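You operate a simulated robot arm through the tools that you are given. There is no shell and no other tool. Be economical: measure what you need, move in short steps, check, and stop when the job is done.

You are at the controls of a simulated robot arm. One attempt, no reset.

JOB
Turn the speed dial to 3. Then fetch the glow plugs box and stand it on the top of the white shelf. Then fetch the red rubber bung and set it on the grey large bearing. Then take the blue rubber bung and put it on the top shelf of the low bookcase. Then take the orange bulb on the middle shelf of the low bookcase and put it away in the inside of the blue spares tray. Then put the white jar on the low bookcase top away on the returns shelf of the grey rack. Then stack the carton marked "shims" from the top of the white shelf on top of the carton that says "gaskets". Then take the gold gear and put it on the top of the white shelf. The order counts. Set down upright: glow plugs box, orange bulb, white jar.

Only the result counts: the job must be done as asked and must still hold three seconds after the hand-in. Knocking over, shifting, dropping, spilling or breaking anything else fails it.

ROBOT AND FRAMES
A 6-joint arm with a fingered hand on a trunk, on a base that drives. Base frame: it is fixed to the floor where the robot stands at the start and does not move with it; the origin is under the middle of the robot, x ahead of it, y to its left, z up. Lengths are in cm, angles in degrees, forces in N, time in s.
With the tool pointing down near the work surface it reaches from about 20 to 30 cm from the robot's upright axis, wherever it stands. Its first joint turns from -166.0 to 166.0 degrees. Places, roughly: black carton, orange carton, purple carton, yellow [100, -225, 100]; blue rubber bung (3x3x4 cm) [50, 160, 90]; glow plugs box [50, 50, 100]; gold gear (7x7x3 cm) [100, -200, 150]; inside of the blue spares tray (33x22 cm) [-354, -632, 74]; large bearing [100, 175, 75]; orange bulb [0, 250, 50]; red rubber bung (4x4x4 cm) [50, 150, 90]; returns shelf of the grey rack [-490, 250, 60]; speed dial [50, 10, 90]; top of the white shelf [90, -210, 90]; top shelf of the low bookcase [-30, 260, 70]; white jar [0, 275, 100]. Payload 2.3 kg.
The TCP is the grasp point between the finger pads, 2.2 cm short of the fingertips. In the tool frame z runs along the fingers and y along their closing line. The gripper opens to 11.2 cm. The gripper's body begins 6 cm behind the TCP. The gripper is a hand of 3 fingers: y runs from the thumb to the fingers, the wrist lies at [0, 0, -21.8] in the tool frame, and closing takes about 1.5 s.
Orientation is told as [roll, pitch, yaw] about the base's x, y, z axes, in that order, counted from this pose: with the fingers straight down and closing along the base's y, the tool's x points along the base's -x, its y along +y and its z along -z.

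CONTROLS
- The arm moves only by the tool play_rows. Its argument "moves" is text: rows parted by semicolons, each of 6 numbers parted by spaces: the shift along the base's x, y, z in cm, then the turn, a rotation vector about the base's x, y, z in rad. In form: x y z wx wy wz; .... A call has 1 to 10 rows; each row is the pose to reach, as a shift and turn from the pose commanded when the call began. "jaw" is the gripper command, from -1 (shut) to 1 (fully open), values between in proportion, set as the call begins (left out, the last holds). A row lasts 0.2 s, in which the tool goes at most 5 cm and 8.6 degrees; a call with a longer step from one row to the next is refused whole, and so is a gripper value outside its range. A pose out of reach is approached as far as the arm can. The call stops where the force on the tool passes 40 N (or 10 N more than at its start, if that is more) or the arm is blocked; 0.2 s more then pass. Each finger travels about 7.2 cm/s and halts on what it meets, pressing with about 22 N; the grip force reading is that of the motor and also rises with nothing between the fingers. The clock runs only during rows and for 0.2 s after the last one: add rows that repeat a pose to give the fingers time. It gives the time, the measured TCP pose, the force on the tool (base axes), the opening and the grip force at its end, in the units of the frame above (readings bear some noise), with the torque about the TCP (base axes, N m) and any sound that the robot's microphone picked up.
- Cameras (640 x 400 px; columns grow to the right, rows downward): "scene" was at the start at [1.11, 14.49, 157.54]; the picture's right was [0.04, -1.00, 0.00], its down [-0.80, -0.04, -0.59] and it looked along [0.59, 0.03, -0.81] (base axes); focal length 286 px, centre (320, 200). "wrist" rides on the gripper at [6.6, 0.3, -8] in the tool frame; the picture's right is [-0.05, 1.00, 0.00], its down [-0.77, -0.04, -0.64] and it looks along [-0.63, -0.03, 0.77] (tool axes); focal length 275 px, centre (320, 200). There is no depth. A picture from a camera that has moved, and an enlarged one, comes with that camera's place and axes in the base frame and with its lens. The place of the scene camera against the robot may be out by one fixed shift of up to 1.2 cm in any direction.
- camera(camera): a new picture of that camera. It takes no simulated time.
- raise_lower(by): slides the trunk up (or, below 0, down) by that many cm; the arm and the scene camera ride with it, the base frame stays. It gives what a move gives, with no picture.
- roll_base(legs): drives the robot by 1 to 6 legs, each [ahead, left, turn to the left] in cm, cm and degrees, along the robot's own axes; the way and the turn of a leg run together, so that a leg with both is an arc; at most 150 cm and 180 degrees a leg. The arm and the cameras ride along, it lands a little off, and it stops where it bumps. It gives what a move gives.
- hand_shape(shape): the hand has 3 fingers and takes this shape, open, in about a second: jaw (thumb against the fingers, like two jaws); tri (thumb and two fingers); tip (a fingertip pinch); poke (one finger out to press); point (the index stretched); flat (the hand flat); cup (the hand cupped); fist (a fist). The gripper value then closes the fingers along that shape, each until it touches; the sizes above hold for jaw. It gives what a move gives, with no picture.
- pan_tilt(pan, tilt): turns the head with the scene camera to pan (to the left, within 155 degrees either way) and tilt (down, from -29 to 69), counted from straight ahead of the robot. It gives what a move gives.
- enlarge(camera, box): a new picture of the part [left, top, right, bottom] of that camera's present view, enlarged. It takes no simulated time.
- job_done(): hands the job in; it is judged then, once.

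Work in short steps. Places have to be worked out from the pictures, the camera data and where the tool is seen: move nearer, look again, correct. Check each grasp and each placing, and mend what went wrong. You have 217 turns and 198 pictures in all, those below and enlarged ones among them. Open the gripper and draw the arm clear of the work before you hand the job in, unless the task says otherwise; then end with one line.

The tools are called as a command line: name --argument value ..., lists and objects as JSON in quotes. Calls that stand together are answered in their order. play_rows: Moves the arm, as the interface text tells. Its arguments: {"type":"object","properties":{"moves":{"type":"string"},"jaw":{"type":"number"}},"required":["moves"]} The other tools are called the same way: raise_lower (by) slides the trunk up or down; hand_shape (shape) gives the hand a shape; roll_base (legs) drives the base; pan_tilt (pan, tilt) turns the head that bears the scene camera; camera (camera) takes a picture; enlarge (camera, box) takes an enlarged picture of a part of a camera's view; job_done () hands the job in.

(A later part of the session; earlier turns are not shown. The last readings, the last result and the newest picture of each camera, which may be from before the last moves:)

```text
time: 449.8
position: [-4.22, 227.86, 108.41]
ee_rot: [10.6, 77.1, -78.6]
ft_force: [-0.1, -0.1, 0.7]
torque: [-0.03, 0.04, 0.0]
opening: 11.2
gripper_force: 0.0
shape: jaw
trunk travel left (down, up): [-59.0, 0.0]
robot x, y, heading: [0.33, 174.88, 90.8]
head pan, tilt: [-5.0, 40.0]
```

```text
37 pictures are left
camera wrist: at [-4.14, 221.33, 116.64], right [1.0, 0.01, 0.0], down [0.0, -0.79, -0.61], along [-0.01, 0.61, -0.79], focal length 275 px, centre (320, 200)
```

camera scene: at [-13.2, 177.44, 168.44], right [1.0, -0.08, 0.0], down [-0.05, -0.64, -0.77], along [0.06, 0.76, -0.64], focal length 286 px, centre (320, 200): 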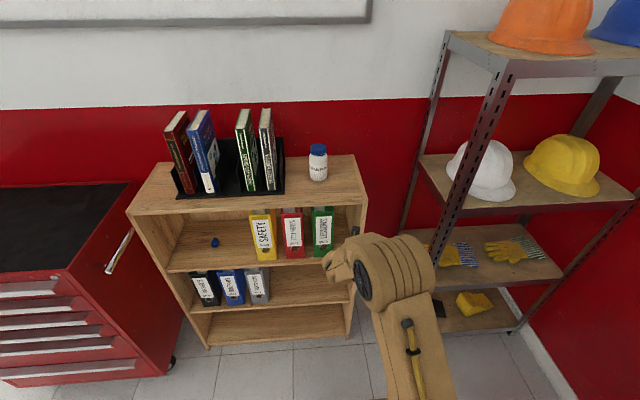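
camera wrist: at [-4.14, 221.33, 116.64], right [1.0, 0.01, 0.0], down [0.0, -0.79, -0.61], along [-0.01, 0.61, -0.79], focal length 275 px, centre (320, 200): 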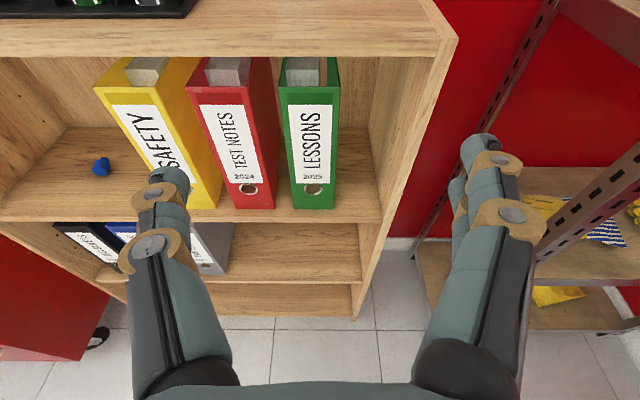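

Raise the hand 4 cm and drive ahead 22, left 2.5, to view the jar.

play_rows --moves "0 0 2 0 0 0; 0 0 4 0 0 0; 0 0 4 0 0 0"

roll_base --legs '[[22, 2.5, -0.8]]'

camera --camera "wrist"

```text
time: 450.6
position: [-4.22, 227.75, 112.43]
ee_rot: [10.7, 77.1, -78.7]
ft_force: [0.2, -0.6, -0.7]
torque: [0.01, -0.02, 0.0]
opening: 11.19
gripper_force: 0.1
shape: jaw
trunk travel left (down, up): [-59.0, 0.0]
robot x, y, heading: [0.22, 175.03, 91.0]
head pan, tilt: [-5.0, 40.0]
```

```text
time: 452.3
position: [-5.96, 249.79, 112.25]
ee_rot: [10.6, 77.2, -79.7]
ft_force: [0.4, 0.4, -0.6]
torque: [-0.02, 0.03, 0.01]
opening: 11.21
gripper_force: 0.2
shape: jaw
trunk travel left (down, up): [-59.0, 0.0]
robot x, y, heading: [-2.23, 197.01, 89.9]
head pan, tilt: [-5.0, 40.0]
```

```text
36 pictures are left
camera wrist: at [-6.01, 243.25, 120.72], right [1.0, -0.01, 0.0], down [-0.01, -0.79, -0.61], along [0.0, 0.61, -0.79], focal length 275 px, centre (320, 200)
```

wrist: 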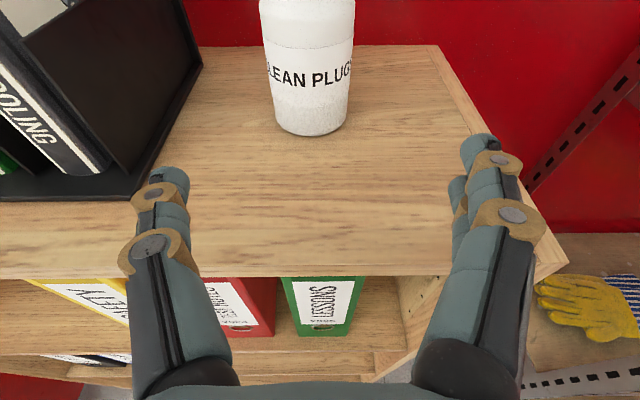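

Jar axis ≈(−6.8, 267.5), bookcase top ≈104. I check the elbow's clearance from the scene camera first.

pan_tilt --pan -15 --tilt 55

camera --camera "scene"

```text
time: 453.1
position: [-5.99, 249.55, 112.48]
ee_rot: [10.8, 77.2, -79.5]
ft_force: [0.3, 0.0, -0.2]
torque: [-0.02, 0.01, 0.0]
opening: 11.19
gripper_force: 0.2
shape: jaw
trunk travel left (down, up): [-59.0, 0.0]
robot x, y, heading: [-2.09, 196.4, 89.8]
head pan, tilt: [-15.0, 55.0]
```

```text
35 pictures are left
camera scene: at [-14.59, 197.92, 166.38], right [0.97, -0.26, 0.0], down [-0.21, -0.79, -0.57], along [0.15, 0.55, -0.82], focal length 286 px, centre (320, 200)
```

scene: 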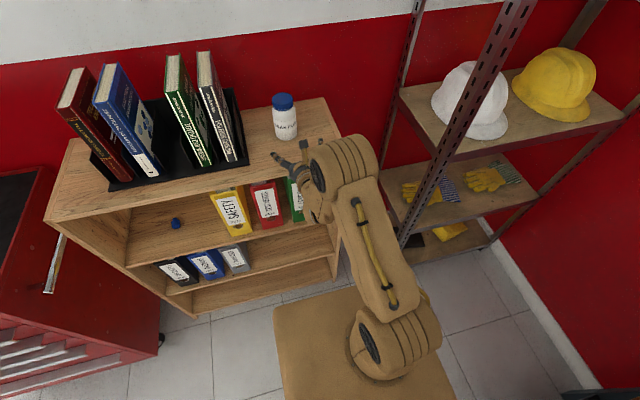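

Elbow is high enough. Drive ahead 12, then finish with the arm.

roll_base --legs '[[12, 0.7, 0]]'

camera --camera "wrist"

```text
time: 454.3
position: [-6.76, 261.41, 112.32]
ee_rot: [10.5, 77.0, -79.5]
ft_force: [0.2, -0.6, 0.3]
torque: [0.0, -0.02, -0.02]
opening: 11.18
gripper_force: 0.1
shape: jaw
trunk travel left (down, up): [-59.0, 0.0]
robot x, y, heading: [-3.12, 208.7, 90.1]
head pan, tilt: [-15.0, 55.0]
```

```text
34 pictures are left
camera wrist: at [-6.77, 255.04, 120.72], right [1.0, -0.01, 0.0], down [-0.01, -0.79, -0.61], along [0.0, 0.61, -0.79], focal length 275 px, centre (320, 200)
```

wrist: 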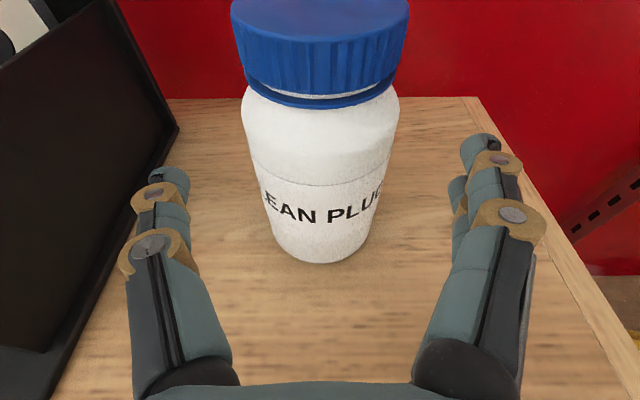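

Jar is centred. Move 3.6 cm in, 1.5 down, and close.

play_rows --moves "0 1.2 -0.5 0 0 0; 0 2.4 -1 0 0 0; 0 3.6 -1.5 0 0 0; 0 3.6 -1.5 0 0 0"

play_rows --moves "0 0 0 0 0 0; 0 0 0 0 0 0; 0 0 0 0 0 0; 0 0 0 0 0 0; 0 0 0 0 0 0" --jaw -1

play_rows --moves "0 0 0.5 0 0 0; 0 0 1.5 0 0 0; 0 0 3 0 0 0; 0 0 4 0 0 0; 0 0 4 0 0 0"

camera --camera "wrist"

```text
time: 455.3
position: [-6.84, 264.98, 110.93]
ee_rot: [10.6, 77.1, -79.4]
ft_force: [-0.3, -0.7, -0.2]
torque: [-0.01, -0.03, 0.0]
opening: 11.2
gripper_force: 0.1
shape: jaw
trunk travel left (down, up): [-59.0, 0.0]
robot x, y, heading: [-2.67, 208.39, 90.0]
head pan, tilt: [-15.0, 55.0]
```

```text
time: 456.5
position: [-6.9, 265.08, 110.98]
ee_rot: [10.6, 77.1, -79.3]
ft_force: [-0.1, 0.5, 0.5]
torque: [0.0, 0.0, 0.03]
opening: 5.42
gripper_force: 22.4
shape: jaw
trunk travel left (down, up): [-59.0, 0.0]
robot x, y, heading: [-3.0, 208.76, 90.0]
head pan, tilt: [-15.0, 55.0]
```

```text
time: 457.7
position: [-6.73, 265.01, 114.9]
ee_rot: [10.7, 77.1, -79.4]
ft_force: [0.2, -1.0, -1.6]
torque: [-0.02, 0.05, -0.03]
opening: 5.41
gripper_force: 22.0
shape: jaw
trunk travel left (down, up): [-59.0, 0.0]
robot x, y, heading: [-3.09, 208.8, 90.0]
head pan, tilt: [-15.0, 55.0]
```

```text
33 pictures are left
camera wrist: at [-6.75, 258.51, 123.19], right [1.0, -0.01, 0.0], down [-0.01, -0.79, -0.61], along [0.0, 0.61, -0.79], focal length 275 px, centre (320, 200)
```

wrist: 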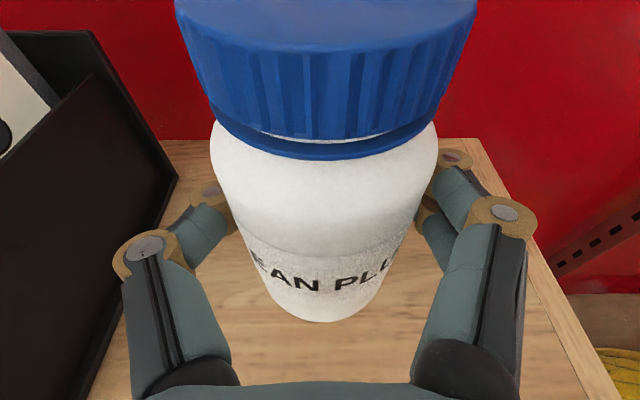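

Jar lifted. Back off 95 and strafe left 295, then look for the grey rack.

roll_base --legs '[[-95, 0, 0], [0, 149, 0], [0, 146, 0]]'

pan_tilt --pan 50 --tilt 20

camera --camera "scene"

```text
time: 476.5
position: [-298.97, 177.81, 114.86]
ee_rot: [10.7, 77.0, -82.3]
ft_force: [0.2, 0.2, -1.3]
torque: [-0.02, 0.04, 0.01]
opening: 5.42
gripper_force: 22.6
shape: jaw
trunk travel left (down, up): [-59.0, 0.0]
robot x, y, heading: [-297.85, 121.5, 87.2]
head pan, tilt: [-15.0, 55.0]
```

```text
time: 477.8
position: [-298.77, 177.85, 114.87]
ee_rot: [10.6, 77.1, -82.4]
ft_force: [-0.2, 0.1, -2.0]
torque: [-0.02, 0.01, -0.01]
opening: 5.44
gripper_force: 22.1
shape: jaw
trunk travel left (down, up): [-59.0, 0.0]
robot x, y, heading: [-297.81, 121.66, 87.1]
head pan, tilt: [50.0, 20.0]
```

```text
32 pictures are left
camera scene: at [-319.17, 122.57, 171.57], right [0.68, 0.73, 0.0], down [0.25, -0.23, -0.94], along [-0.69, 0.64, -0.34], focal length 286 px, centre (320, 200)
```

scene: 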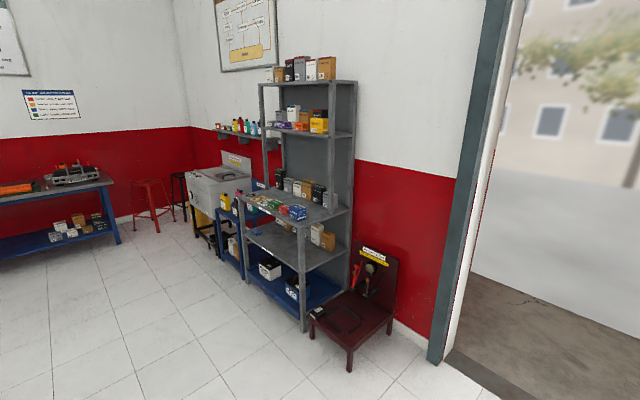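

enlarge --camera "scene" --box '[230, 60, 380, 340]'

enlarge --camera "scene" --box '[230, 170, 360, 290]'

```text
1.43 times, centred on (305, 200) of scene
camera zoom: at [-319.17, 122.57, 171.57], right [0.68, 0.73, 0.0], down [0.25, -0.23, -0.94], along [-0.69, 0.64, -0.34], focal length 409 px, centre (341, 200)
```

zoom: 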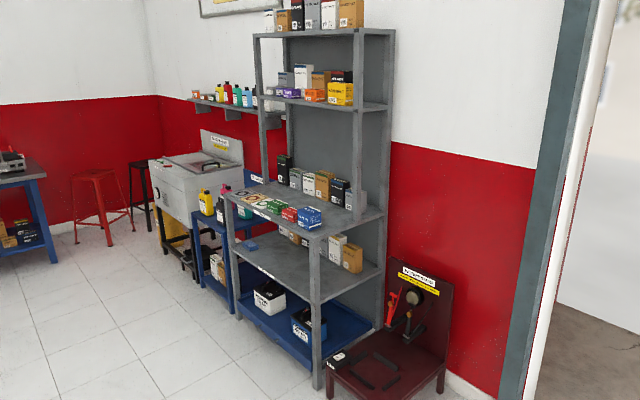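

```text
3.33 times, centred on (295, 230) of scene
camera zoom: at [-319.17, 122.57, 171.57], right [0.68, 0.73, 0.0], down [0.25, -0.23, -0.94], along [-0.69, 0.64, -0.34], focal length 953 px, centre (403, 100)
```

zoom: 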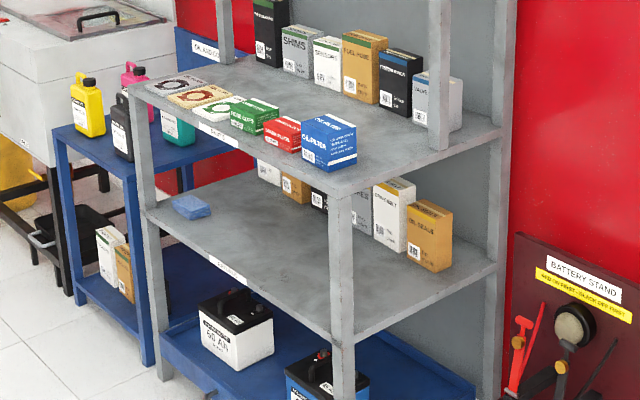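

The returns shelf is the one below the counter (z≈60.5, front y≈226, x −526…−449). Target jar at ≈(−483, 238). Strafe left 181 and lower the trunk 40.

roll_base --legs '[[0, 90, 2.9], [0, 91, 0]]'

raise_lower --by -40

pan_tilt --pan 0 --tilt 35

camera --camera "scene"

```text
time: 486.9
position: [-481.41, 180.25, 114.87]
ee_rot: [10.7, 77.0, -79.4]
ft_force: [0.1, 0.3, -1.8]
torque: [0.03, 0.0, 0.04]
opening: 5.41
gripper_force: 21.9
shape: jaw
trunk travel left (down, up): [-59.0, 0.0]
robot x, y, heading: [-477.08, 124.11, 89.9]
head pan, tilt: [50.0, 20.0]
```

```text
time: 490.7
position: [-481.36, 180.19, 74.93]
ee_rot: [10.5, 77.2, -79.4]
ft_force: [-0.2, 0.1, -1.9]
torque: [0.01, -0.02, 0.0]
opening: 5.42
gripper_force: 22.0
shape: jaw
trunk travel left (down, up): [-19.0, 40.0]
robot x, y, heading: [-477.45, 124.05, 90.1]
head pan, tilt: [50.0, 20.0]
```

```text
time: 491.9
position: [-481.38, 180.13, 74.78]
ee_rot: [10.7, 77.1, -79.3]
ft_force: [0.6, -0.1, -1.9]
torque: [0.01, 0.01, 0.03]
opening: 5.41
gripper_force: 22.2
shape: jaw
trunk travel left (down, up): [-19.0, 40.0]
robot x, y, heading: [-477.54, 123.71, 89.9]
head pan, tilt: [0.0, 35.0]
```

```text
29 pictures are left
camera scene: at [-491.68, 126.86, 129.2], right [1.0, 0.0, 0.0], down [0.0, -0.57, -0.82], along [0.0, 0.82, -0.57], focal length 286 px, centre (320, 200)
```

scene: 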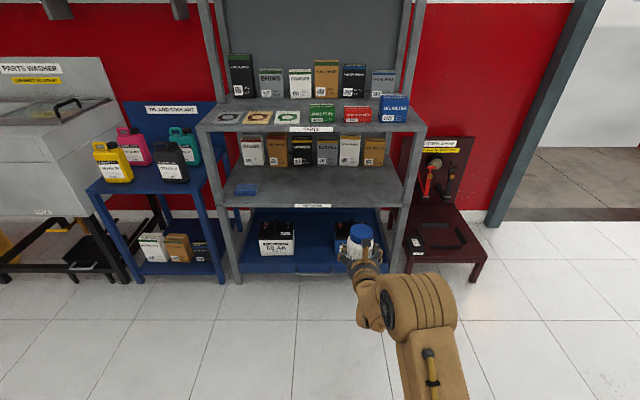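

Lower 5 more and drive ahead 48 so the jar enters the bay low (elbow stays under the counter).

raise_lower --by -4.5

roll_base --legs '[[42, 0, 0]]'

camera --camera "wrist"

camera --camera "scene"

```text
time: 492.8
position: [-481.41, 180.27, 70.38]
ee_rot: [10.6, 77.1, -79.4]
ft_force: [-0.7, -0.3, -1.4]
torque: [0.0, -0.01, 0.01]
opening: 5.42
gripper_force: 22.0
shape: jaw
trunk travel left (down, up): [-14.5, 44.5]
robot x, y, heading: [-477.3, 124.1, 90.2]
head pan, tilt: [0.0, 35.0]
```

```text
time: 495.4
position: [-481.39, 222.37, 70.37]
ee_rot: [10.6, 77.0, -79.3]
ft_force: [0.9, -0.6, -1.2]
torque: [-0.01, 0.03, 0.01]
opening: 5.41
gripper_force: 21.8
shape: jaw
trunk travel left (down, up): [-14.5, 44.5]
robot x, y, heading: [-477.51, 165.98, 90.0]
head pan, tilt: [0.0, 35.0]
```

```text
28 pictures are left
camera wrist: at [-481.43, 215.94, 78.68], right [1.0, 0.0, 0.0], down [-0.01, -0.79, -0.61], along [0.0, 0.61, -0.79], focal length 275 px, centre (320, 200)
```

wrist: 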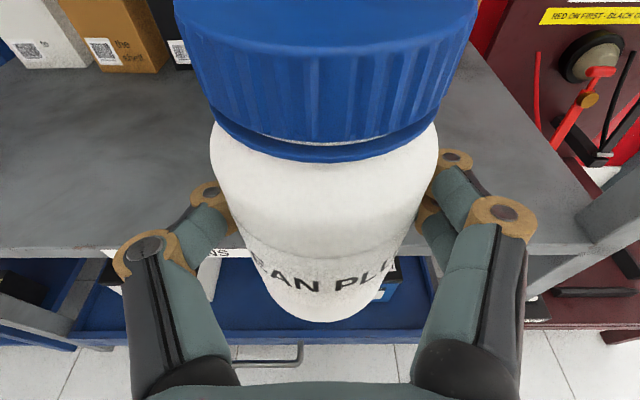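

```text
27 pictures are left
camera scene: at [-491.71, 169.03, 124.69], right [1.0, 0.0, 0.0], down [0.0, -0.57, -0.82], along [0.0, 0.82, -0.57], focal length 286 px, centre (320, 200)
```

scene: 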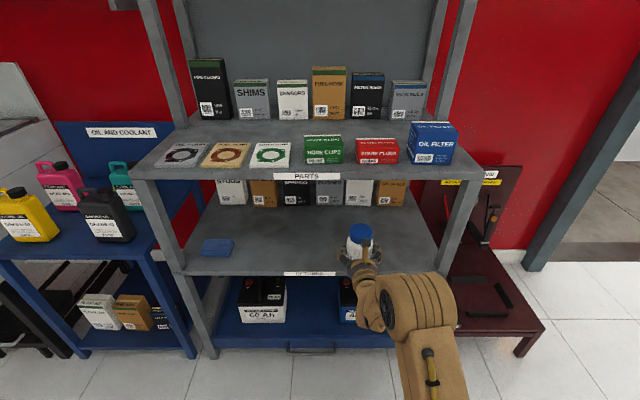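

Shelf ≈60. Advance: base 7 cm, arm 4.5 cm.

roll_base --legs '[[7, 0, 0]]'

play_rows --moves "0 2 0 0 0 0; 0 4.5 0 0 0 0; 0 4.5 -1 0 0 0; 0 4.5 -1.7 0 0 0; 0 4.5 -2.2 0 0 0; 0 4.5 -2.7 0 0 0; 0 4.5 -3.2 0 0 0; 0 4.5 -3.7 0 0 0; 0 4.5 -4.2 0 0 0; 0 4.5 -4.7 0 0 0"

camera --camera "wrist"

```text
time: 496.4
position: [-481.41, 229.19, 70.39]
ee_rot: [10.7, 77.0, -79.3]
ft_force: [0.2, 0.3, -2.0]
torque: [0.0, 0.03, 0.03]
opening: 5.42
gripper_force: 21.9
shape: jaw
trunk travel left (down, up): [-14.5, 44.5]
robot x, y, heading: [-477.57, 173.14, 90.0]
head pan, tilt: [0.0, 35.0]
```

```text
time: 498.6
position: [-481.47, 233.73, 65.75]
ee_rot: [10.6, 77.0, -79.4]
ft_force: [-0.3, -0.1, -0.9]
torque: [0.0, 0.04, -0.01]
opening: 5.4
gripper_force: 22.7
shape: jaw
trunk travel left (down, up): [-14.5, 44.5]
robot x, y, heading: [-477.65, 173.26, 90.0]
head pan, tilt: [0.0, 35.0]
```

```text
26 pictures are left
camera wrist: at [-481.38, 227.3, 74.04], right [1.0, 0.0, 0.0], down [-0.01, -0.79, -0.61], along [0.0, 0.61, -0.79], focal length 275 px, centre (320, 200)
```

wrist: 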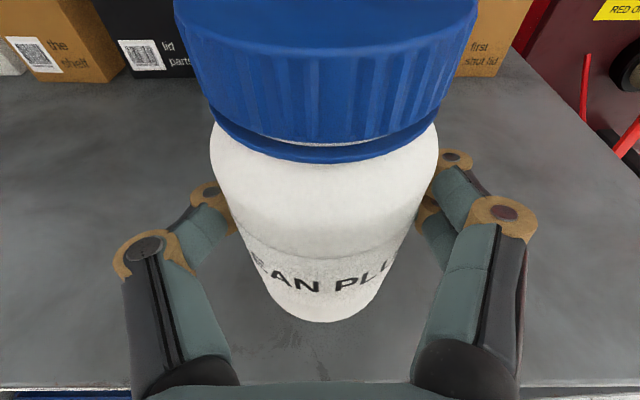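

No contact yet; continue lowering.

play_rows --moves "0 0 -0.4 0 0 0; 0 0 -0.8 0 0 0; 0 0 -1.2 0 0 0; 0 0 -1.6 0 0 0; 0 0 -2 0 0 0; 0 0 -2.4 0 0 0; 0 0 -2.8 0 0 0; 0 0 -3.2 0 0 0"

```text
time: 500.4
position: [-481.52, 233.71, 62.52]
ee_rot: [10.6, 77.2, -79.4]
ft_force: [0.2, 0.3, -1.8]
torque: [0.02, -0.02, -0.01]
opening: 5.42
gripper_force: 21.6
shape: jaw
trunk travel left (down, up): [-14.5, 44.5]
robot x, y, heading: [-477.49, 173.27, 90.0]
head pan, tilt: [0.0, 35.0]
```

enlarge --camera "scene" --box '[260, 180, 500, 330]'

camera --camera "wrist"

```text
2.67 times, centred on (380, 255) of scene
camera zoom: at [-491.72, 175.86, 124.69], right [1.0, 0.0, 0.0], down [0.0, -0.57, -0.82], along [0.0, 0.82, -0.57], focal length 763 px, centre (160, 53)
```

zoom: 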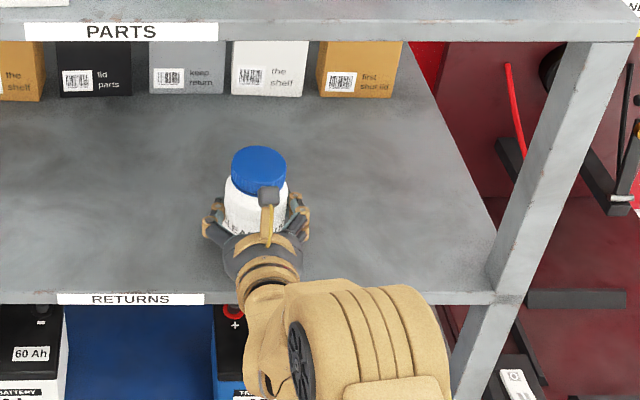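

```text
24 pictures are left
camera wrist: at [-481.39, 227.26, 70.82], right [1.0, 0.0, 0.0], down [-0.01, -0.79, -0.61], along [0.0, 0.61, -0.79], focal length 275 px, centre (320, 200)
```

wrist: 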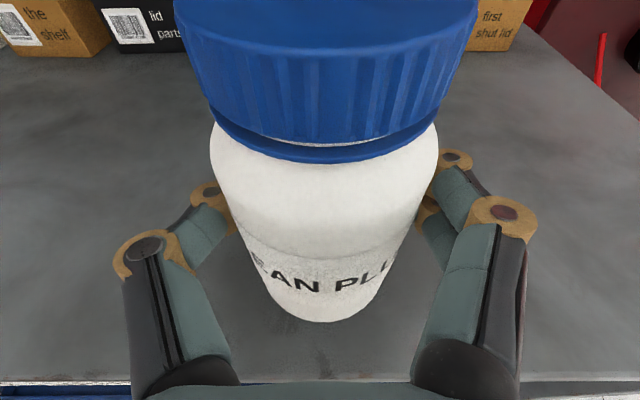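

Jar bottom ≈56 and shelf a bit lower than assumed (~54–55). Keep lowering carefully.

play_rows --moves "0 0 -0.4 0 0 0; 0 0 -0.8 0 0 0; 0 0 -1.2 0 0 0; 0 0 -1.6 0 0 0; 0 0 -2 0 0 0; 0 0 -2.4 0 0 0; 0 0 -2.8 0 0 0; 0 0 -3.2 0 0 0; 0 0 -3.6 0 0 0; 0 0 -4 0 0 0"

```text
time: 502.6
position: [-481.65, 233.54, 58.58]
ee_rot: [10.9, 77.4, -79.1]
ft_force: [-1.6, 3.8, 27.0]
torque: [0.32, 0.04, 0.01]
opening: 5.29
gripper_force: 22.2
shape: jaw
trunk travel left (down, up): [-14.5, 44.5]
robot x, y, heading: [-477.25, 173.16, 89.9]
head pan, tilt: [0.0, 35.0]
```

Contact at 58.6 (27 N). Ease 0.2, open, and withdraw.

play_rows --moves "0 0 0.3 0 0 0; 0 0 0.3 0 0 0; 0 0 0.3 0 0 0; 0 0 0.3 0 0 0; 0 0 0.3 0 0 0; 0 0 0.3 0 0 0; 0 0 0.3 0 0 0; 0 0 0.3 0 0 0" --jaw 1

play_rows --moves "0 -2 0.5 0 0 0; 0 -5 1.2 0 0 0; 0 -8 2 0 0 0; 0 -12 3 0 0 0; 0 -12 3 0 0 0"

camera --camera "wrist"

```text
time: 504.4
position: [-481.42, 233.63, 58.74]
ee_rot: [10.7, 77.1, -79.3]
ft_force: [0.6, -0.7, 0.4]
torque: [-0.01, -0.03, 0.02]
opening: 11.19
gripper_force: 0.0
shape: jaw
trunk travel left (down, up): [-14.5, 44.5]
robot x, y, heading: [-477.9, 172.98, 90.1]
head pan, tilt: [0.0, 35.0]
```

```text
time: 505.6
position: [-481.55, 221.81, 61.78]
ee_rot: [10.7, 77.2, -79.4]
ft_force: [-0.1, 0.2, 0.7]
torque: [-0.01, 0.0, 0.03]
opening: 11.18
gripper_force: 0.1
shape: jaw
trunk travel left (down, up): [-14.5, 44.5]
robot x, y, heading: [-477.53, 173.11, 90.3]
head pan, tilt: [0.0, 35.0]
```

```text
23 pictures are left
camera wrist: at [-481.4, 215.33, 70.19], right [1.0, 0.0, 0.0], down [-0.01, -0.79, -0.61], along [0.0, 0.61, -0.79], focal length 275 px, centre (320, 200)
```

wrist: 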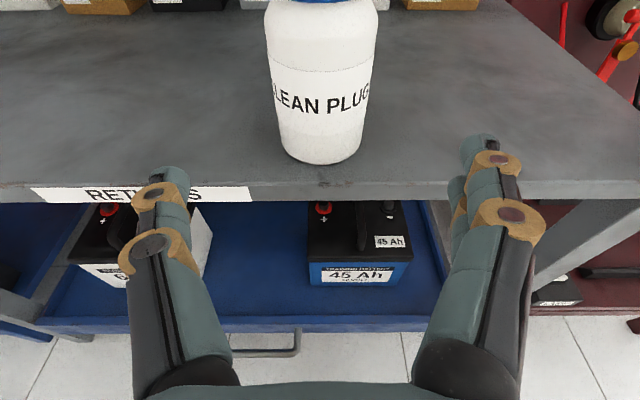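

Jar stands on the returns shelf. Now travel to the white shelf: back off, raise trunk, strafe right, turn to face +x.

roll_base --legs '[[-55, 0, 0], [0, -144, 0], [0, -144, 0], [0, -144, 0], [0, 0, -90], [0, -120, 0]]'

raise_lower --by 40

raise_lower --by 4

```text
time: 538.5
position: [-4.96, -6.2, 61.77]
ee_rot: [10.7, 77.1, -173.6]
ft_force: [-0.2, -0.6, -0.2]
torque: [0.02, -0.03, 0.0]
opening: 11.18
gripper_force: 0.1
shape: jaw
trunk travel left (down, up): [-14.5, 44.5]
robot x, y, heading: [-54.17, -6.34, -4.4]
head pan, tilt: [0.0, 35.0]
```

```text
time: 542.4
position: [-4.93, -6.29, 101.9]
ee_rot: [10.7, 77.1, -173.5]
ft_force: [-0.4, -0.4, 0.1]
torque: [0.0, 0.02, 0.02]
opening: 11.2
gripper_force: 0.0
shape: jaw
trunk travel left (down, up): [-54.5, 4.5]
robot x, y, heading: [-53.62, -6.36, -4.2]
head pan, tilt: [0.0, 35.0]
```

```text
time: 543.2
position: [-4.86, -6.38, 105.8]
ee_rot: [10.6, 77.0, -173.6]
ft_force: [0.8, -0.2, 0.6]
torque: [0.0, -0.01, -0.01]
opening: 11.22
gripper_force: 0.1
shape: jaw
trunk travel left (down, up): [-58.5, 0.5]
robot x, y, heading: [-54.07, -6.17, -4.2]
head pan, tilt: [0.0, 35.0]
```

roll_base --legs '[[5, 0, 4.2], [0, -105, 0], [0, -112, 0], [60, 0, 0]]'

pan_tilt --pan 0 --tilt 30

camera --camera "scene"

```text
time: 557.4
position: [60.61, -219.33, 105.91]
ee_rot: [10.5, 77.1, -169.3]
ft_force: [0.4, -0.3, 0.0]
torque: [-0.01, 0.0, 0.01]
opening: 11.22
gripper_force: 0.0
shape: jaw
trunk travel left (down, up): [-58.5, 0.5]
robot x, y, heading: [11.82, -223.48, 0.1]
head pan, tilt: [0.0, 35.0]
```

```text
time: 558.1
position: [60.65, -219.33, 105.95]
ee_rot: [10.7, 77.1, -169.2]
ft_force: [0.6, -0.1, 0.1]
torque: [0.01, 0.01, -0.02]
opening: 11.18
gripper_force: 0.0
shape: jaw
trunk travel left (down, up): [-58.5, 0.5]
robot x, y, heading: [11.76, -223.63, -0.1]
head pan, tilt: [0.0, 30.0]
```

```text
22 pictures are left
camera scene: at [14.54, -209.19, 169.47], right [0.0, -1.0, 0.0], down [-0.5, 0.0, -0.87], along [0.87, 0.0, -0.5], focal length 286 px, centre (320, 200)
```

scene: 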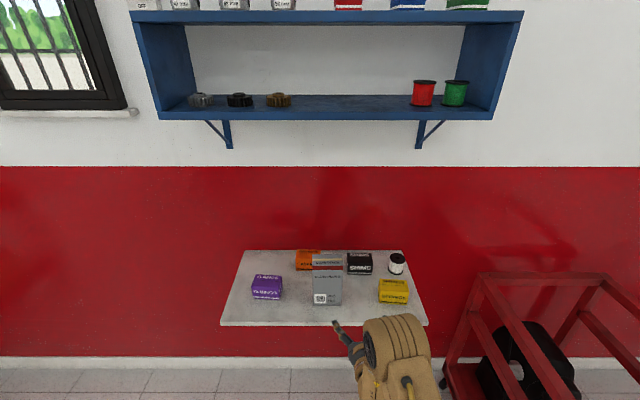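

enlarge --camera "scene" --box '[280, 240, 420, 320]'

enlarge --camera "scene" --box '[150, 60, 330, 160]'

```text
4.57 times, centred on (350, 280) of scene
camera zoom: at [14.54, -209.19, 169.47], right [0.0, -1.0, 0.0], down [-0.5, 0.0, -0.87], along [0.87, 0.0, -0.5], focal length 1308 px, centre (183, -166)
```

zoom: 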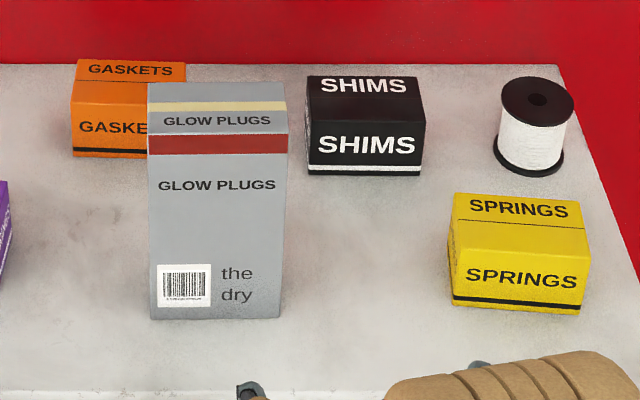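

```text
3.56 times, centred on (240, 110) of scene
camera zoom: at [14.54, -209.19, 169.47], right [0.0, -1.0, 0.0], down [-0.5, 0.0, -0.87], along [0.87, 0.0, -0.5], focal length 1017 px, centre (604, 520)
```

zoom: 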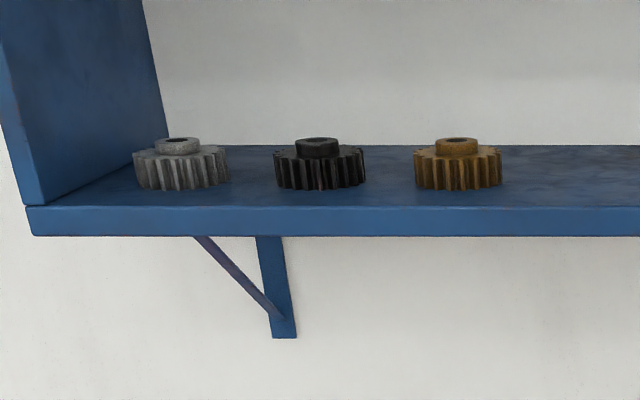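

Shims: centre ≈(101, −224.8), 9.9×5.7×6.3; gaskets centre ≈(103.4, −204.4), top 93.6. Pitch the hand to ~49° and raise it 5 cm, then advance.

play_rows --moves "-0.5 0 1 0 0.13 0; -1 0 2 0 0.26 0; -1.5 0 3 0 0.39 0; -2 0 4 0 0.52 0; -2 0 5 0 0.64 0; -2 0 5 0 0.64 0"

roll_base --legs '[[30, -6.5, 0]]'

camera --camera "wrist"

```text
time: 559.5
position: [58.66, -219.43, 110.86]
ee_rot: [2.2, 40.6, -177.0]
ft_force: [-0.6, 0.0, -0.4]
torque: [0.0, -0.03, -0.02]
opening: 11.2
gripper_force: 0.1
shape: jaw
out of reach, approached as far as the arm can: row 5
trunk travel left (down, up): [-58.5, 0.5]
robot x, y, heading: [11.39, -223.06, -0.1]
head pan, tilt: [0.0, 30.0]
```

```text
time: 561.6
position: [88.53, -225.89, 110.63]
ee_rot: [2.3, 40.6, -176.9]
ft_force: [-0.4, -0.8, 0.9]
torque: [0.01, 0.02, 0.0]
opening: 11.17
gripper_force: 0.1
shape: jaw
trunk travel left (down, up): [-58.5, 0.5]
robot x, y, heading: [41.74, -230.1, 0.0]
head pan, tilt: [0.0, 30.0]
```

```text
19 pictures are left
camera wrist: at [88.39, -225.93, 121.31], right [-0.01, -1.0, 0.0], down [-1.0, 0.01, -0.02], along [0.02, 0.0, -1.0], focal length 275 px, centre (320, 200)
```

wrist: 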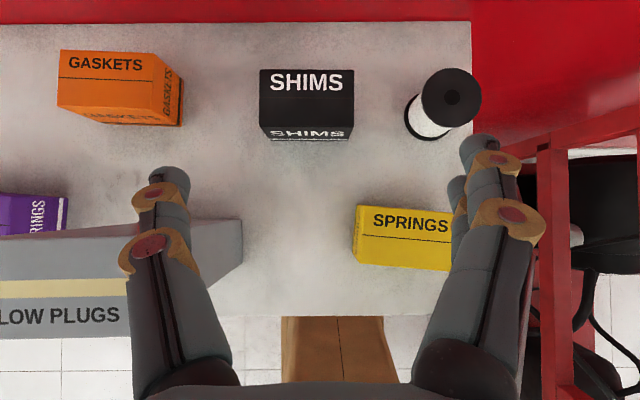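

Precise top view: shims centre ≈(99.2, −224.6), gaskets ≈(101.0, −204.7). Drive ahead 10.6, left 1.3, and lower the trunk 12.

roll_base --legs '[[10.6, 1.3, 0]]'

raise_lower --by -11

camera --camera "wrist"

```text
time: 562.7
position: [99.19, -224.61, 110.91]
ee_rot: [2.2, 40.6, -177.0]
ft_force: [0.4, 0.1, 0.2]
torque: [0.03, 0.01, -0.01]
opening: 11.22
gripper_force: 0.0
shape: jaw
trunk travel left (down, up): [-58.5, 0.5]
robot x, y, heading: [52.19, -228.51, -0.2]
head pan, tilt: [0.0, 30.0]
```

```text
time: 564.2
position: [99.27, -224.63, 99.84]
ee_rot: [2.3, 40.7, -177.0]
ft_force: [-0.1, -0.1, 0.1]
torque: [0.01, 0.02, 0.01]
opening: 11.19
gripper_force: 0.0
shape: jaw
trunk travel left (down, up): [-47.5, 11.5]
robot x, y, heading: [51.99, -228.09, -0.0]
head pan, tilt: [0.0, 30.0]
```

```text
18 pictures are left
camera wrist: at [99.04, -224.67, 110.33], right [-0.01, -1.0, 0.0], down [-1.0, 0.01, -0.02], along [0.02, 0.0, -1.0], focal length 275 px, centre (320, 200)
```

wrist: 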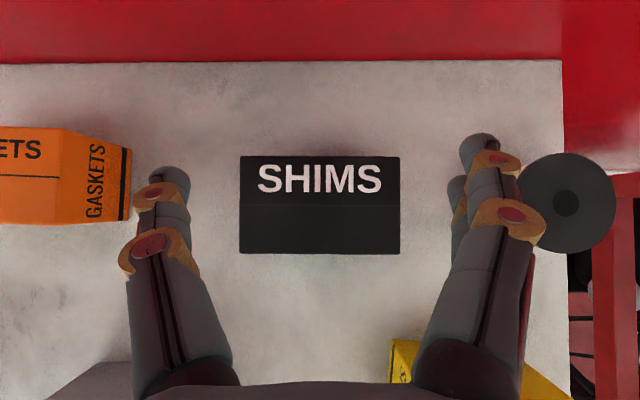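

Perfectly centred. Descend 8 cm with the trunk (force-limited) and grip.

raise_lower --by -5

play_rows --moves "0 0 -1 0 0 0; 0 0 -2 0 0 0; 0 0 -2.8 0 0 0; 0 0 -2.8 0 0 0"

play_rows --moves "0 0 0 0 0 0; 0 0 0 0 0 0; 0 0 0 0 0 0; 0 0 0 0 0 0" --jaw -1

play_rows --moves "0 0 0.5 0 0 0; 0 0 2 0 0 0; 0 0 4 0 0 0; 0 0 4 0 0 0"

camera --camera "wrist"

```text
time: 565.1
position: [99.26, -224.61, 94.84]
ee_rot: [2.2, 40.6, -177.1]
ft_force: [0.1, -0.5, 0.4]
torque: [-0.01, 0.06, 0.0]
opening: 11.21
gripper_force: 0.0
shape: jaw
trunk travel left (down, up): [-42.5, 16.5]
robot x, y, heading: [52.03, -228.83, -0.1]
head pan, tilt: [0.0, 30.0]
```

```text
time: 565.9
position: [99.36, -224.47, 92.71]
ee_rot: [2.4, 41.7, -176.9]
ft_force: [-2.7, 1.1, 22.0]
torque: [-0.05, 0.45, 0.04]
opening: 11.13
gripper_force: 0.1
shape: jaw
trunk travel left (down, up): [-42.5, 16.5]
robot x, y, heading: [52.36, -228.27, 0.2]
head pan, tilt: [0.0, 30.0]
stopped in row 4: the force on the tool passed its limit at 44 N (the readings are from after the stop); the commanded pose is now the measured one
```

```text
time: 566.9
position: [99.49, -224.57, 92.52]
ee_rot: [2.5, 41.5, -176.8]
ft_force: [2.7, 0.2, 26.4]
torque: [-1.01, 0.58, -0.12]
opening: 9.08
gripper_force: 22.4
shape: jaw
trunk travel left (down, up): [-42.5, 16.5]
robot x, y, heading: [52.01, -228.7, 0.1]
head pan, tilt: [0.0, 30.0]
```

```text
time: 567.9
position: [99.56, -224.52, 96.4]
ee_rot: [2.3, 41.3, -176.9]
ft_force: [0.1, 1.0, -2.9]
torque: [-0.03, -0.04, 0.0]
opening: 9.06
gripper_force: 21.9
shape: jaw
trunk travel left (down, up): [-42.5, 16.5]
robot x, y, heading: [52.48, -228.37, 0.2]
head pan, tilt: [0.0, 30.0]
```

```text
17 pictures are left
camera wrist: at [99.24, -224.59, 106.89], right [-0.01, -1.0, 0.0], down [-1.0, 0.01, -0.03], along [0.03, 0.0, -1.0], focal length 275 px, centre (320, 200)
```

wrist: 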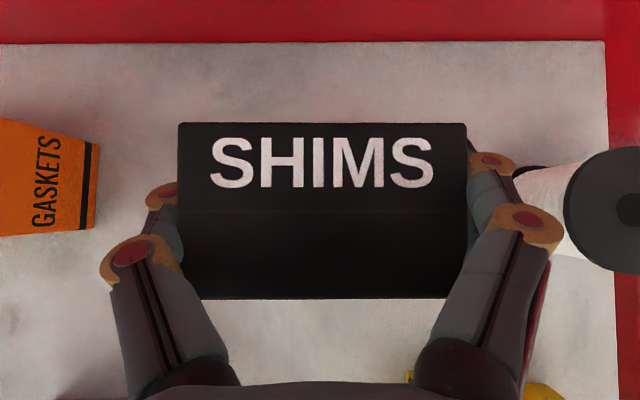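

Shims held level. Raise 10 and strafe left 19.9, ahead 1.9 to be over the gaskets carton.

raise_lower --by 10

roll_base --legs '[[1.9, 19.9, 0]]'

camera --camera "wrist"

```text
time: 569.2
position: [99.56, -224.49, 106.34]
ee_rot: [2.4, 41.4, -176.8]
ft_force: [0.0, -0.5, -2.0]
torque: [-0.03, -0.02, -0.01]
opening: 9.05
gripper_force: 22.0
shape: jaw
trunk travel left (down, up): [-52.5, 6.5]
robot x, y, heading: [52.37, -228.72, 0.0]
head pan, tilt: [0.0, 30.0]
```

```text
time: 570.9
position: [101.44, -204.7, 106.36]
ee_rot: [2.4, 41.3, -177.0]
ft_force: [0.7, 0.8, -1.9]
torque: [0.0, 0.02, 0.03]
opening: 9.08
gripper_force: 21.7
shape: jaw
trunk travel left (down, up): [-52.5, 6.5]
robot x, y, heading: [54.18, -208.58, 0.0]
head pan, tilt: [0.0, 30.0]
```

```text
16 pictures are left
camera wrist: at [101.22, -204.65, 116.89], right [-0.01, -1.0, 0.0], down [-1.0, 0.01, -0.03], along [0.03, 0.0, -1.0], focal length 275 px, centre (320, 200)
```

wrist: 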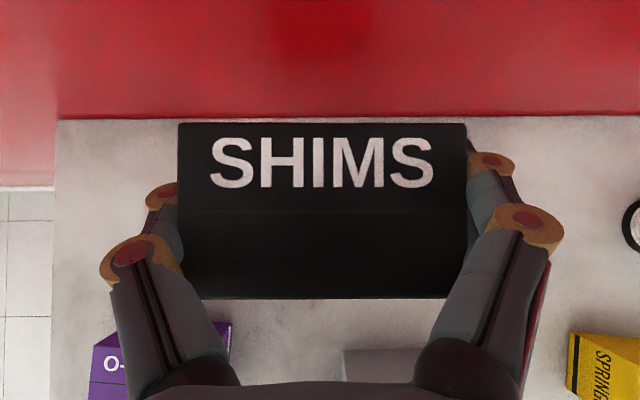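

Aligned above. Lower 6 by trunk, then gently by arm until contact.

raise_lower --by -6

play_rows --moves "0 0 -0.4 0 0 0; 0 0 -0.8 0 0 0; 0 0 -1.2 0 0 0; 0 0 -1.6 0 0 0; 0 0 -2 0 0 0; 0 0 -2.4 0 0 0"

```text
time: 571.9
position: [101.57, -204.69, 100.42]
ee_rot: [2.4, 41.3, -176.8]
ft_force: [-0.4, 0.4, -3.4]
torque: [0.0, 0.03, 0.01]
opening: 9.07
gripper_force: 21.9
shape: jaw
trunk travel left (down, up): [-46.5, 12.5]
robot x, y, heading: [54.26, -208.39, 0.1]
head pan, tilt: [0.0, 30.0]
```

```text
time: 573.2
position: [101.64, -204.64, 98.79]
ee_rot: [2.8, 42.4, -176.5]
ft_force: [-2.2, 2.3, 20.8]
torque: [-0.65, 0.68, -0.07]
opening: 9.02
gripper_force: 22.4
shape: jaw
trunk travel left (down, up): [-46.5, 12.5]
robot x, y, heading: [54.27, -208.62, -0.2]
head pan, tilt: [0.0, 30.0]
stopped in row 6: the force on the tool passed its limit at 45 N (the readings are from after the stop); the commanded pose is now the measured one
```

Contact as predicted at 98.8. Ease slightly, open, and rise.

play_rows --moves "0 0 0.3 0 0 0; 0 0 0.3 0 0 0; 0 0 0.3 0 0 0; 0 0 0.3 0 0 0; 0 0 0.3 0 0 0; 0 0 0.3 0 0 0" --jaw 1

raise_lower --by 12

camera --camera "wrist"

```text
time: 574.6
position: [101.61, -204.69, 98.84]
ee_rot: [2.6, 42.0, -176.5]
ft_force: [-2.9, 0.0, 14.5]
torque: [0.13, 0.31, 0.16]
opening: 11.17
gripper_force: 0.0
shape: jaw
trunk travel left (down, up): [-46.5, 12.5]
robot x, y, heading: [54.19, -208.4, -0.1]
head pan, tilt: [0.0, 30.0]
```

```text
time: 576.1
position: [101.81, -204.7, 110.78]
ee_rot: [2.6, 42.0, -176.6]
ft_force: [-0.9, 0.5, 0.3]
torque: [-0.01, 0.02, 0.0]
opening: 11.21
gripper_force: 0.0
shape: jaw
trunk travel left (down, up): [-58.5, 0.5]
robot x, y, heading: [54.41, -208.62, -0.2]
head pan, tilt: [0.0, 30.0]
```

```text
15 pictures are left
camera wrist: at [101.37, -204.72, 121.26], right [-0.01, -1.0, 0.0], down [-1.0, 0.01, -0.04], along [0.04, 0.0, -1.0], focal length 275 px, centre (320, 200)
```

wrist: 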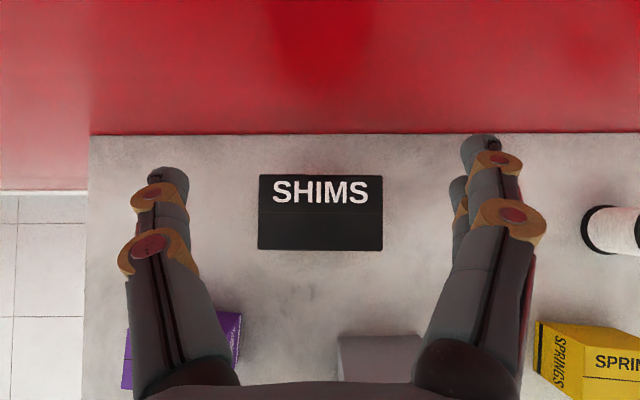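

Stack is good. Last: the gold gear on the blue shelf (≈(94.5, −198), board z≈153). Back off 35, level the hand and raise it high.

roll_base --legs '[[-38, 8, 0]]'

play_rows --moves "0 0 3 0 -0.13 0; 0 0 6 0 -0.26 0; 0 0 10 0 -0.39 0; 0 0 14 0 -0.52 0; 0 0 18 0 -0.64 0; 0 0 22 0 -0.64 0; 0 0 26 0 -0.64 0; 0 0 30 0 -0.64 0; 0 0 34 0 -0.64 0; 0 0 38 0 -0.64 0"

```text
time: 578.6
position: [63.75, -196.3, 110.77]
ee_rot: [2.6, 42.1, -176.1]
ft_force: [0.3, -1.0, 0.7]
torque: [0.03, 0.0, 0.0]
opening: 11.21
gripper_force: 0.1
shape: jaw
trunk travel left (down, up): [-58.5, 0.5]
robot x, y, heading: [16.12, -200.71, 0.7]
head pan, tilt: [0.0, 30.0]
```

```text
time: 580.8
position: [63.71, -196.52, 148.86]
ee_rot: [14.6, 78.4, -165.2]
ft_force: [0.2, 0.2, 0.1]
torque: [0.01, 0.0, 0.0]
opening: 11.19
gripper_force: 0.1
shape: jaw
trunk travel left (down, up): [-58.5, 0.5]
robot x, y, heading: [16.73, -200.93, 0.3]
head pan, tilt: [0.0, 30.0]
```

Reached 149 easily. Raise 12 more and look.

play_rows --moves "0 0 4 0 0 0; 0 0 8 0 0 0; 0 0 12 0 0 0; 0 0 12 0 0 0" --jaw 0.8

camera --camera "wrist"

camera --camera "scene"

```text
time: 581.8
position: [61.73, -192.99, 155.45]
ee_rot: [14.9, 78.7, -164.9]
ft_force: [0.7, -0.6, -0.2]
torque: [-0.01, 0.01, -0.03]
opening: 10.09
gripper_force: 0.1
shape: jaw
out of reach, approached as far as the arm can: row 1, 2, 3, 4
trunk travel left (down, up): [-58.5, 0.5]
robot x, y, heading: [16.45, -200.59, 0.1]
head pan, tilt: [0.0, 30.0]
```

```text
14 pictures are left
camera wrist: at [55.1, -192.92, 163.69], right [0.0, -1.0, 0.01], down [-0.77, 0.0, -0.64], along [0.64, -0.01, -0.77], focal length 275 px, centre (320, 200)
```

wrist: 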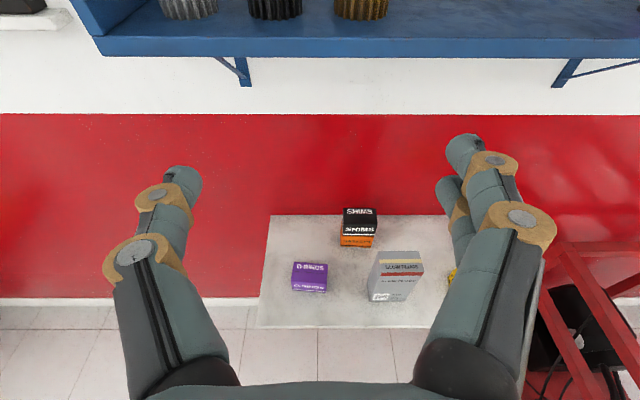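

```text
13 pictures are left
camera scene: at [19.08, -186.51, 169.47], right [0.01, -1.0, 0.0], down [-0.5, 0.0, -0.87], along [0.87, 0.01, -0.5], focal length 286 px, centre (320, 200)
```

scene: 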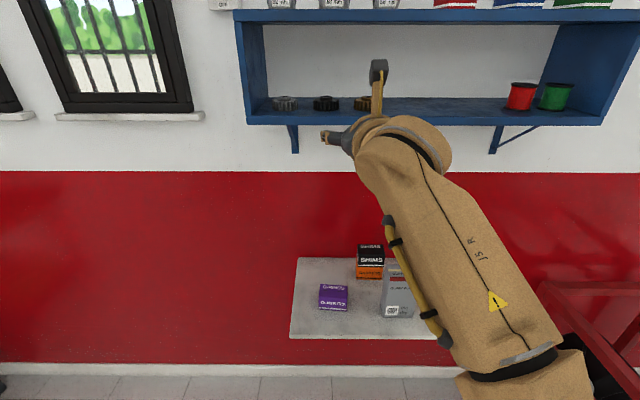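

Stack confirmed. Lower the command to z≈155, and approach 20 cm nearer for a better view of the gear.

play_rows --moves "0 0 -3 0 0 0; 0 0 -6 0 0 0; 0 0 -6 0 0 0"

roll_base --legs '[[15, -1.5, 0]]'

camera --camera "wrist"

```text
time: 582.6
position: [61.9, -192.92, 149.44]
ee_rot: [14.4, 78.4, -165.5]
ft_force: [-0.6, 1.3, 0.7]
torque: [0.0, 0.01, 0.0]
opening: 10.1
gripper_force: 0.0
shape: jaw
trunk travel left (down, up): [-58.5, 0.5]
robot x, y, heading: [16.67, -200.78, 0.3]
head pan, tilt: [0.0, 30.0]
```

```text
time: 584.0
position: [76.65, -194.15, 149.33]
ee_rot: [14.3, 78.3, -165.3]
ft_force: [0.1, -0.3, -0.1]
torque: [-0.01, -0.03, -0.02]
opening: 10.08
gripper_force: 0.0
shape: jaw
trunk travel left (down, up): [-58.5, 0.5]
robot x, y, heading: [31.43, -201.87, 0.6]
head pan, tilt: [0.0, 30.0]
```

```text
12 pictures are left
camera wrist: at [70.05, -194.28, 157.58], right [0.0, -1.0, 0.0], down [-0.77, 0.0, -0.63], along [0.63, 0.0, -0.77], focal length 275 px, centre (320, 200)
```

wrist: 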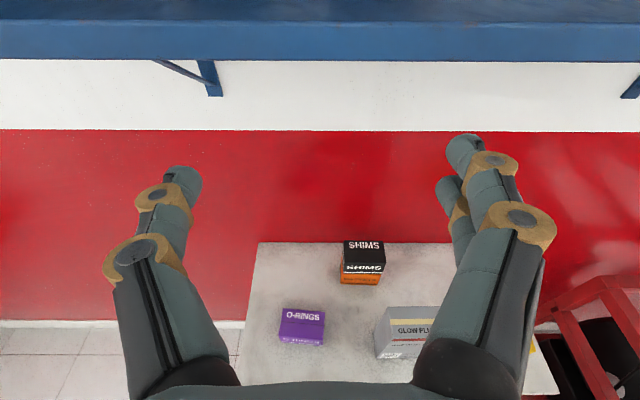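

Board top is ≈150.8, front x≈91; the gear lies ≈(101, −198.6). Raise to 154, shift right 4.4, and look.

play_rows --moves "0 0 2 0 0 0; 0 0 4 0 0 0; 0 0 4.9 0 0 0; 0 0 4.9 0 0 0"

roll_base --legs '[[4, -4.4, -0.6]]'

camera --camera "wrist"

```text
time: 585.0
position: [76.72, -194.31, 154.49]
ee_rot: [14.3, 78.4, -165.3]
ft_force: [0.0, -0.8, 0.5]
torque: [-0.02, -0.02, -0.04]
opening: 10.08
gripper_force: 0.1
shape: jaw
trunk travel left (down, up): [-58.5, 0.5]
robot x, y, heading: [31.22, -201.89, 0.6]
head pan, tilt: [0.0, 30.0]
```

```text
time: 585.9
position: [80.67, -199.25, 154.48]
ee_rot: [14.2, 78.4, -165.9]
ft_force: [0.2, 0.7, -0.6]
torque: [-0.01, 0.01, 0.02]
opening: 10.1
gripper_force: 0.1
shape: jaw
trunk travel left (down, up): [-58.5, 0.5]
robot x, y, heading: [35.23, -206.63, -0.0]
head pan, tilt: [0.0, 30.0]
```

```text
11 pictures are left
camera wrist: at [74.14, -199.26, 162.53], right [-0.01, -1.0, 0.0], down [-0.77, 0.0, -0.63], along [0.63, -0.01, -0.77], focal length 275 px, centre (320, 200)
```

wrist: 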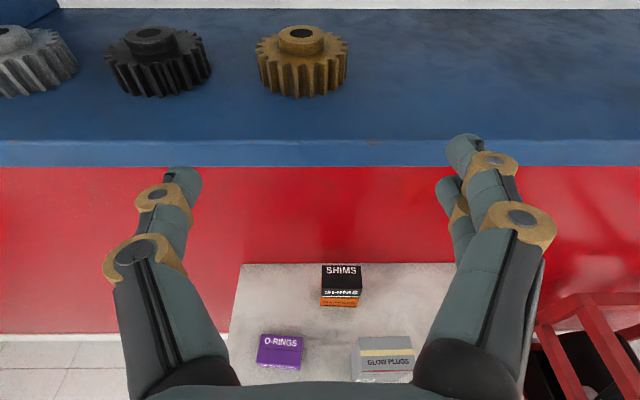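

Now solid: board z≈152.0, front x≈87.4, gear centre ≈(95.5, −198.2). Narrow the opening (black gear is near) and advance 9.

play_rows --moves "0 0 0 0 0 0; 0 0 0 0 0 0" --jaw 0.42

roll_base --legs '[[8.5, 1, 0]]'

camera --camera "wrist"

```text
time: 586.5
position: [80.71, -199.31, 154.4]
ee_rot: [14.2, 78.4, -165.9]
ft_force: [-0.4, 0.0, -1.1]
torque: [0.01, 0.0, -0.01]
opening: 7.99
gripper_force: 0.1
shape: jaw
trunk travel left (down, up): [-58.5, 0.5]
robot x, y, heading: [35.1, -206.36, 0.0]
head pan, tilt: [0.0, 30.0]
```

```text
time: 587.6
position: [89.17, -198.2, 154.42]
ee_rot: [14.4, 78.4, -165.9]
ft_force: [0.3, -0.2, -0.3]
torque: [-0.03, 0.0, 0.04]
opening: 7.99
gripper_force: 0.0
shape: jaw
trunk travel left (down, up): [-58.5, 0.5]
robot x, y, heading: [43.67, -205.68, -0.1]
head pan, tilt: [0.0, 30.0]
```

```text
10 pictures are left
camera wrist: at [82.63, -198.16, 162.53], right [-0.01, -1.0, 0.0], down [-0.77, 0.0, -0.63], along [0.63, -0.01, -0.77], focal length 275 px, centre (320, 200)
```

wrist: 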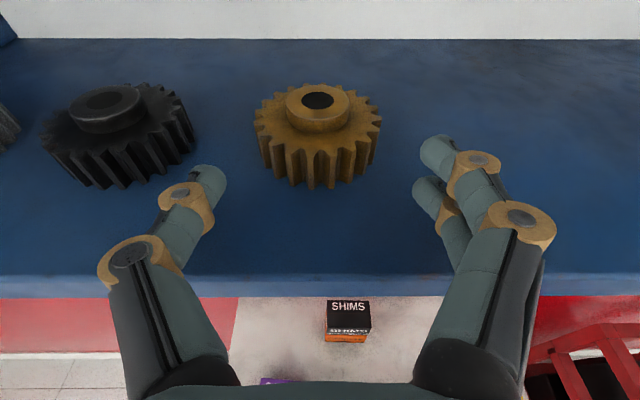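

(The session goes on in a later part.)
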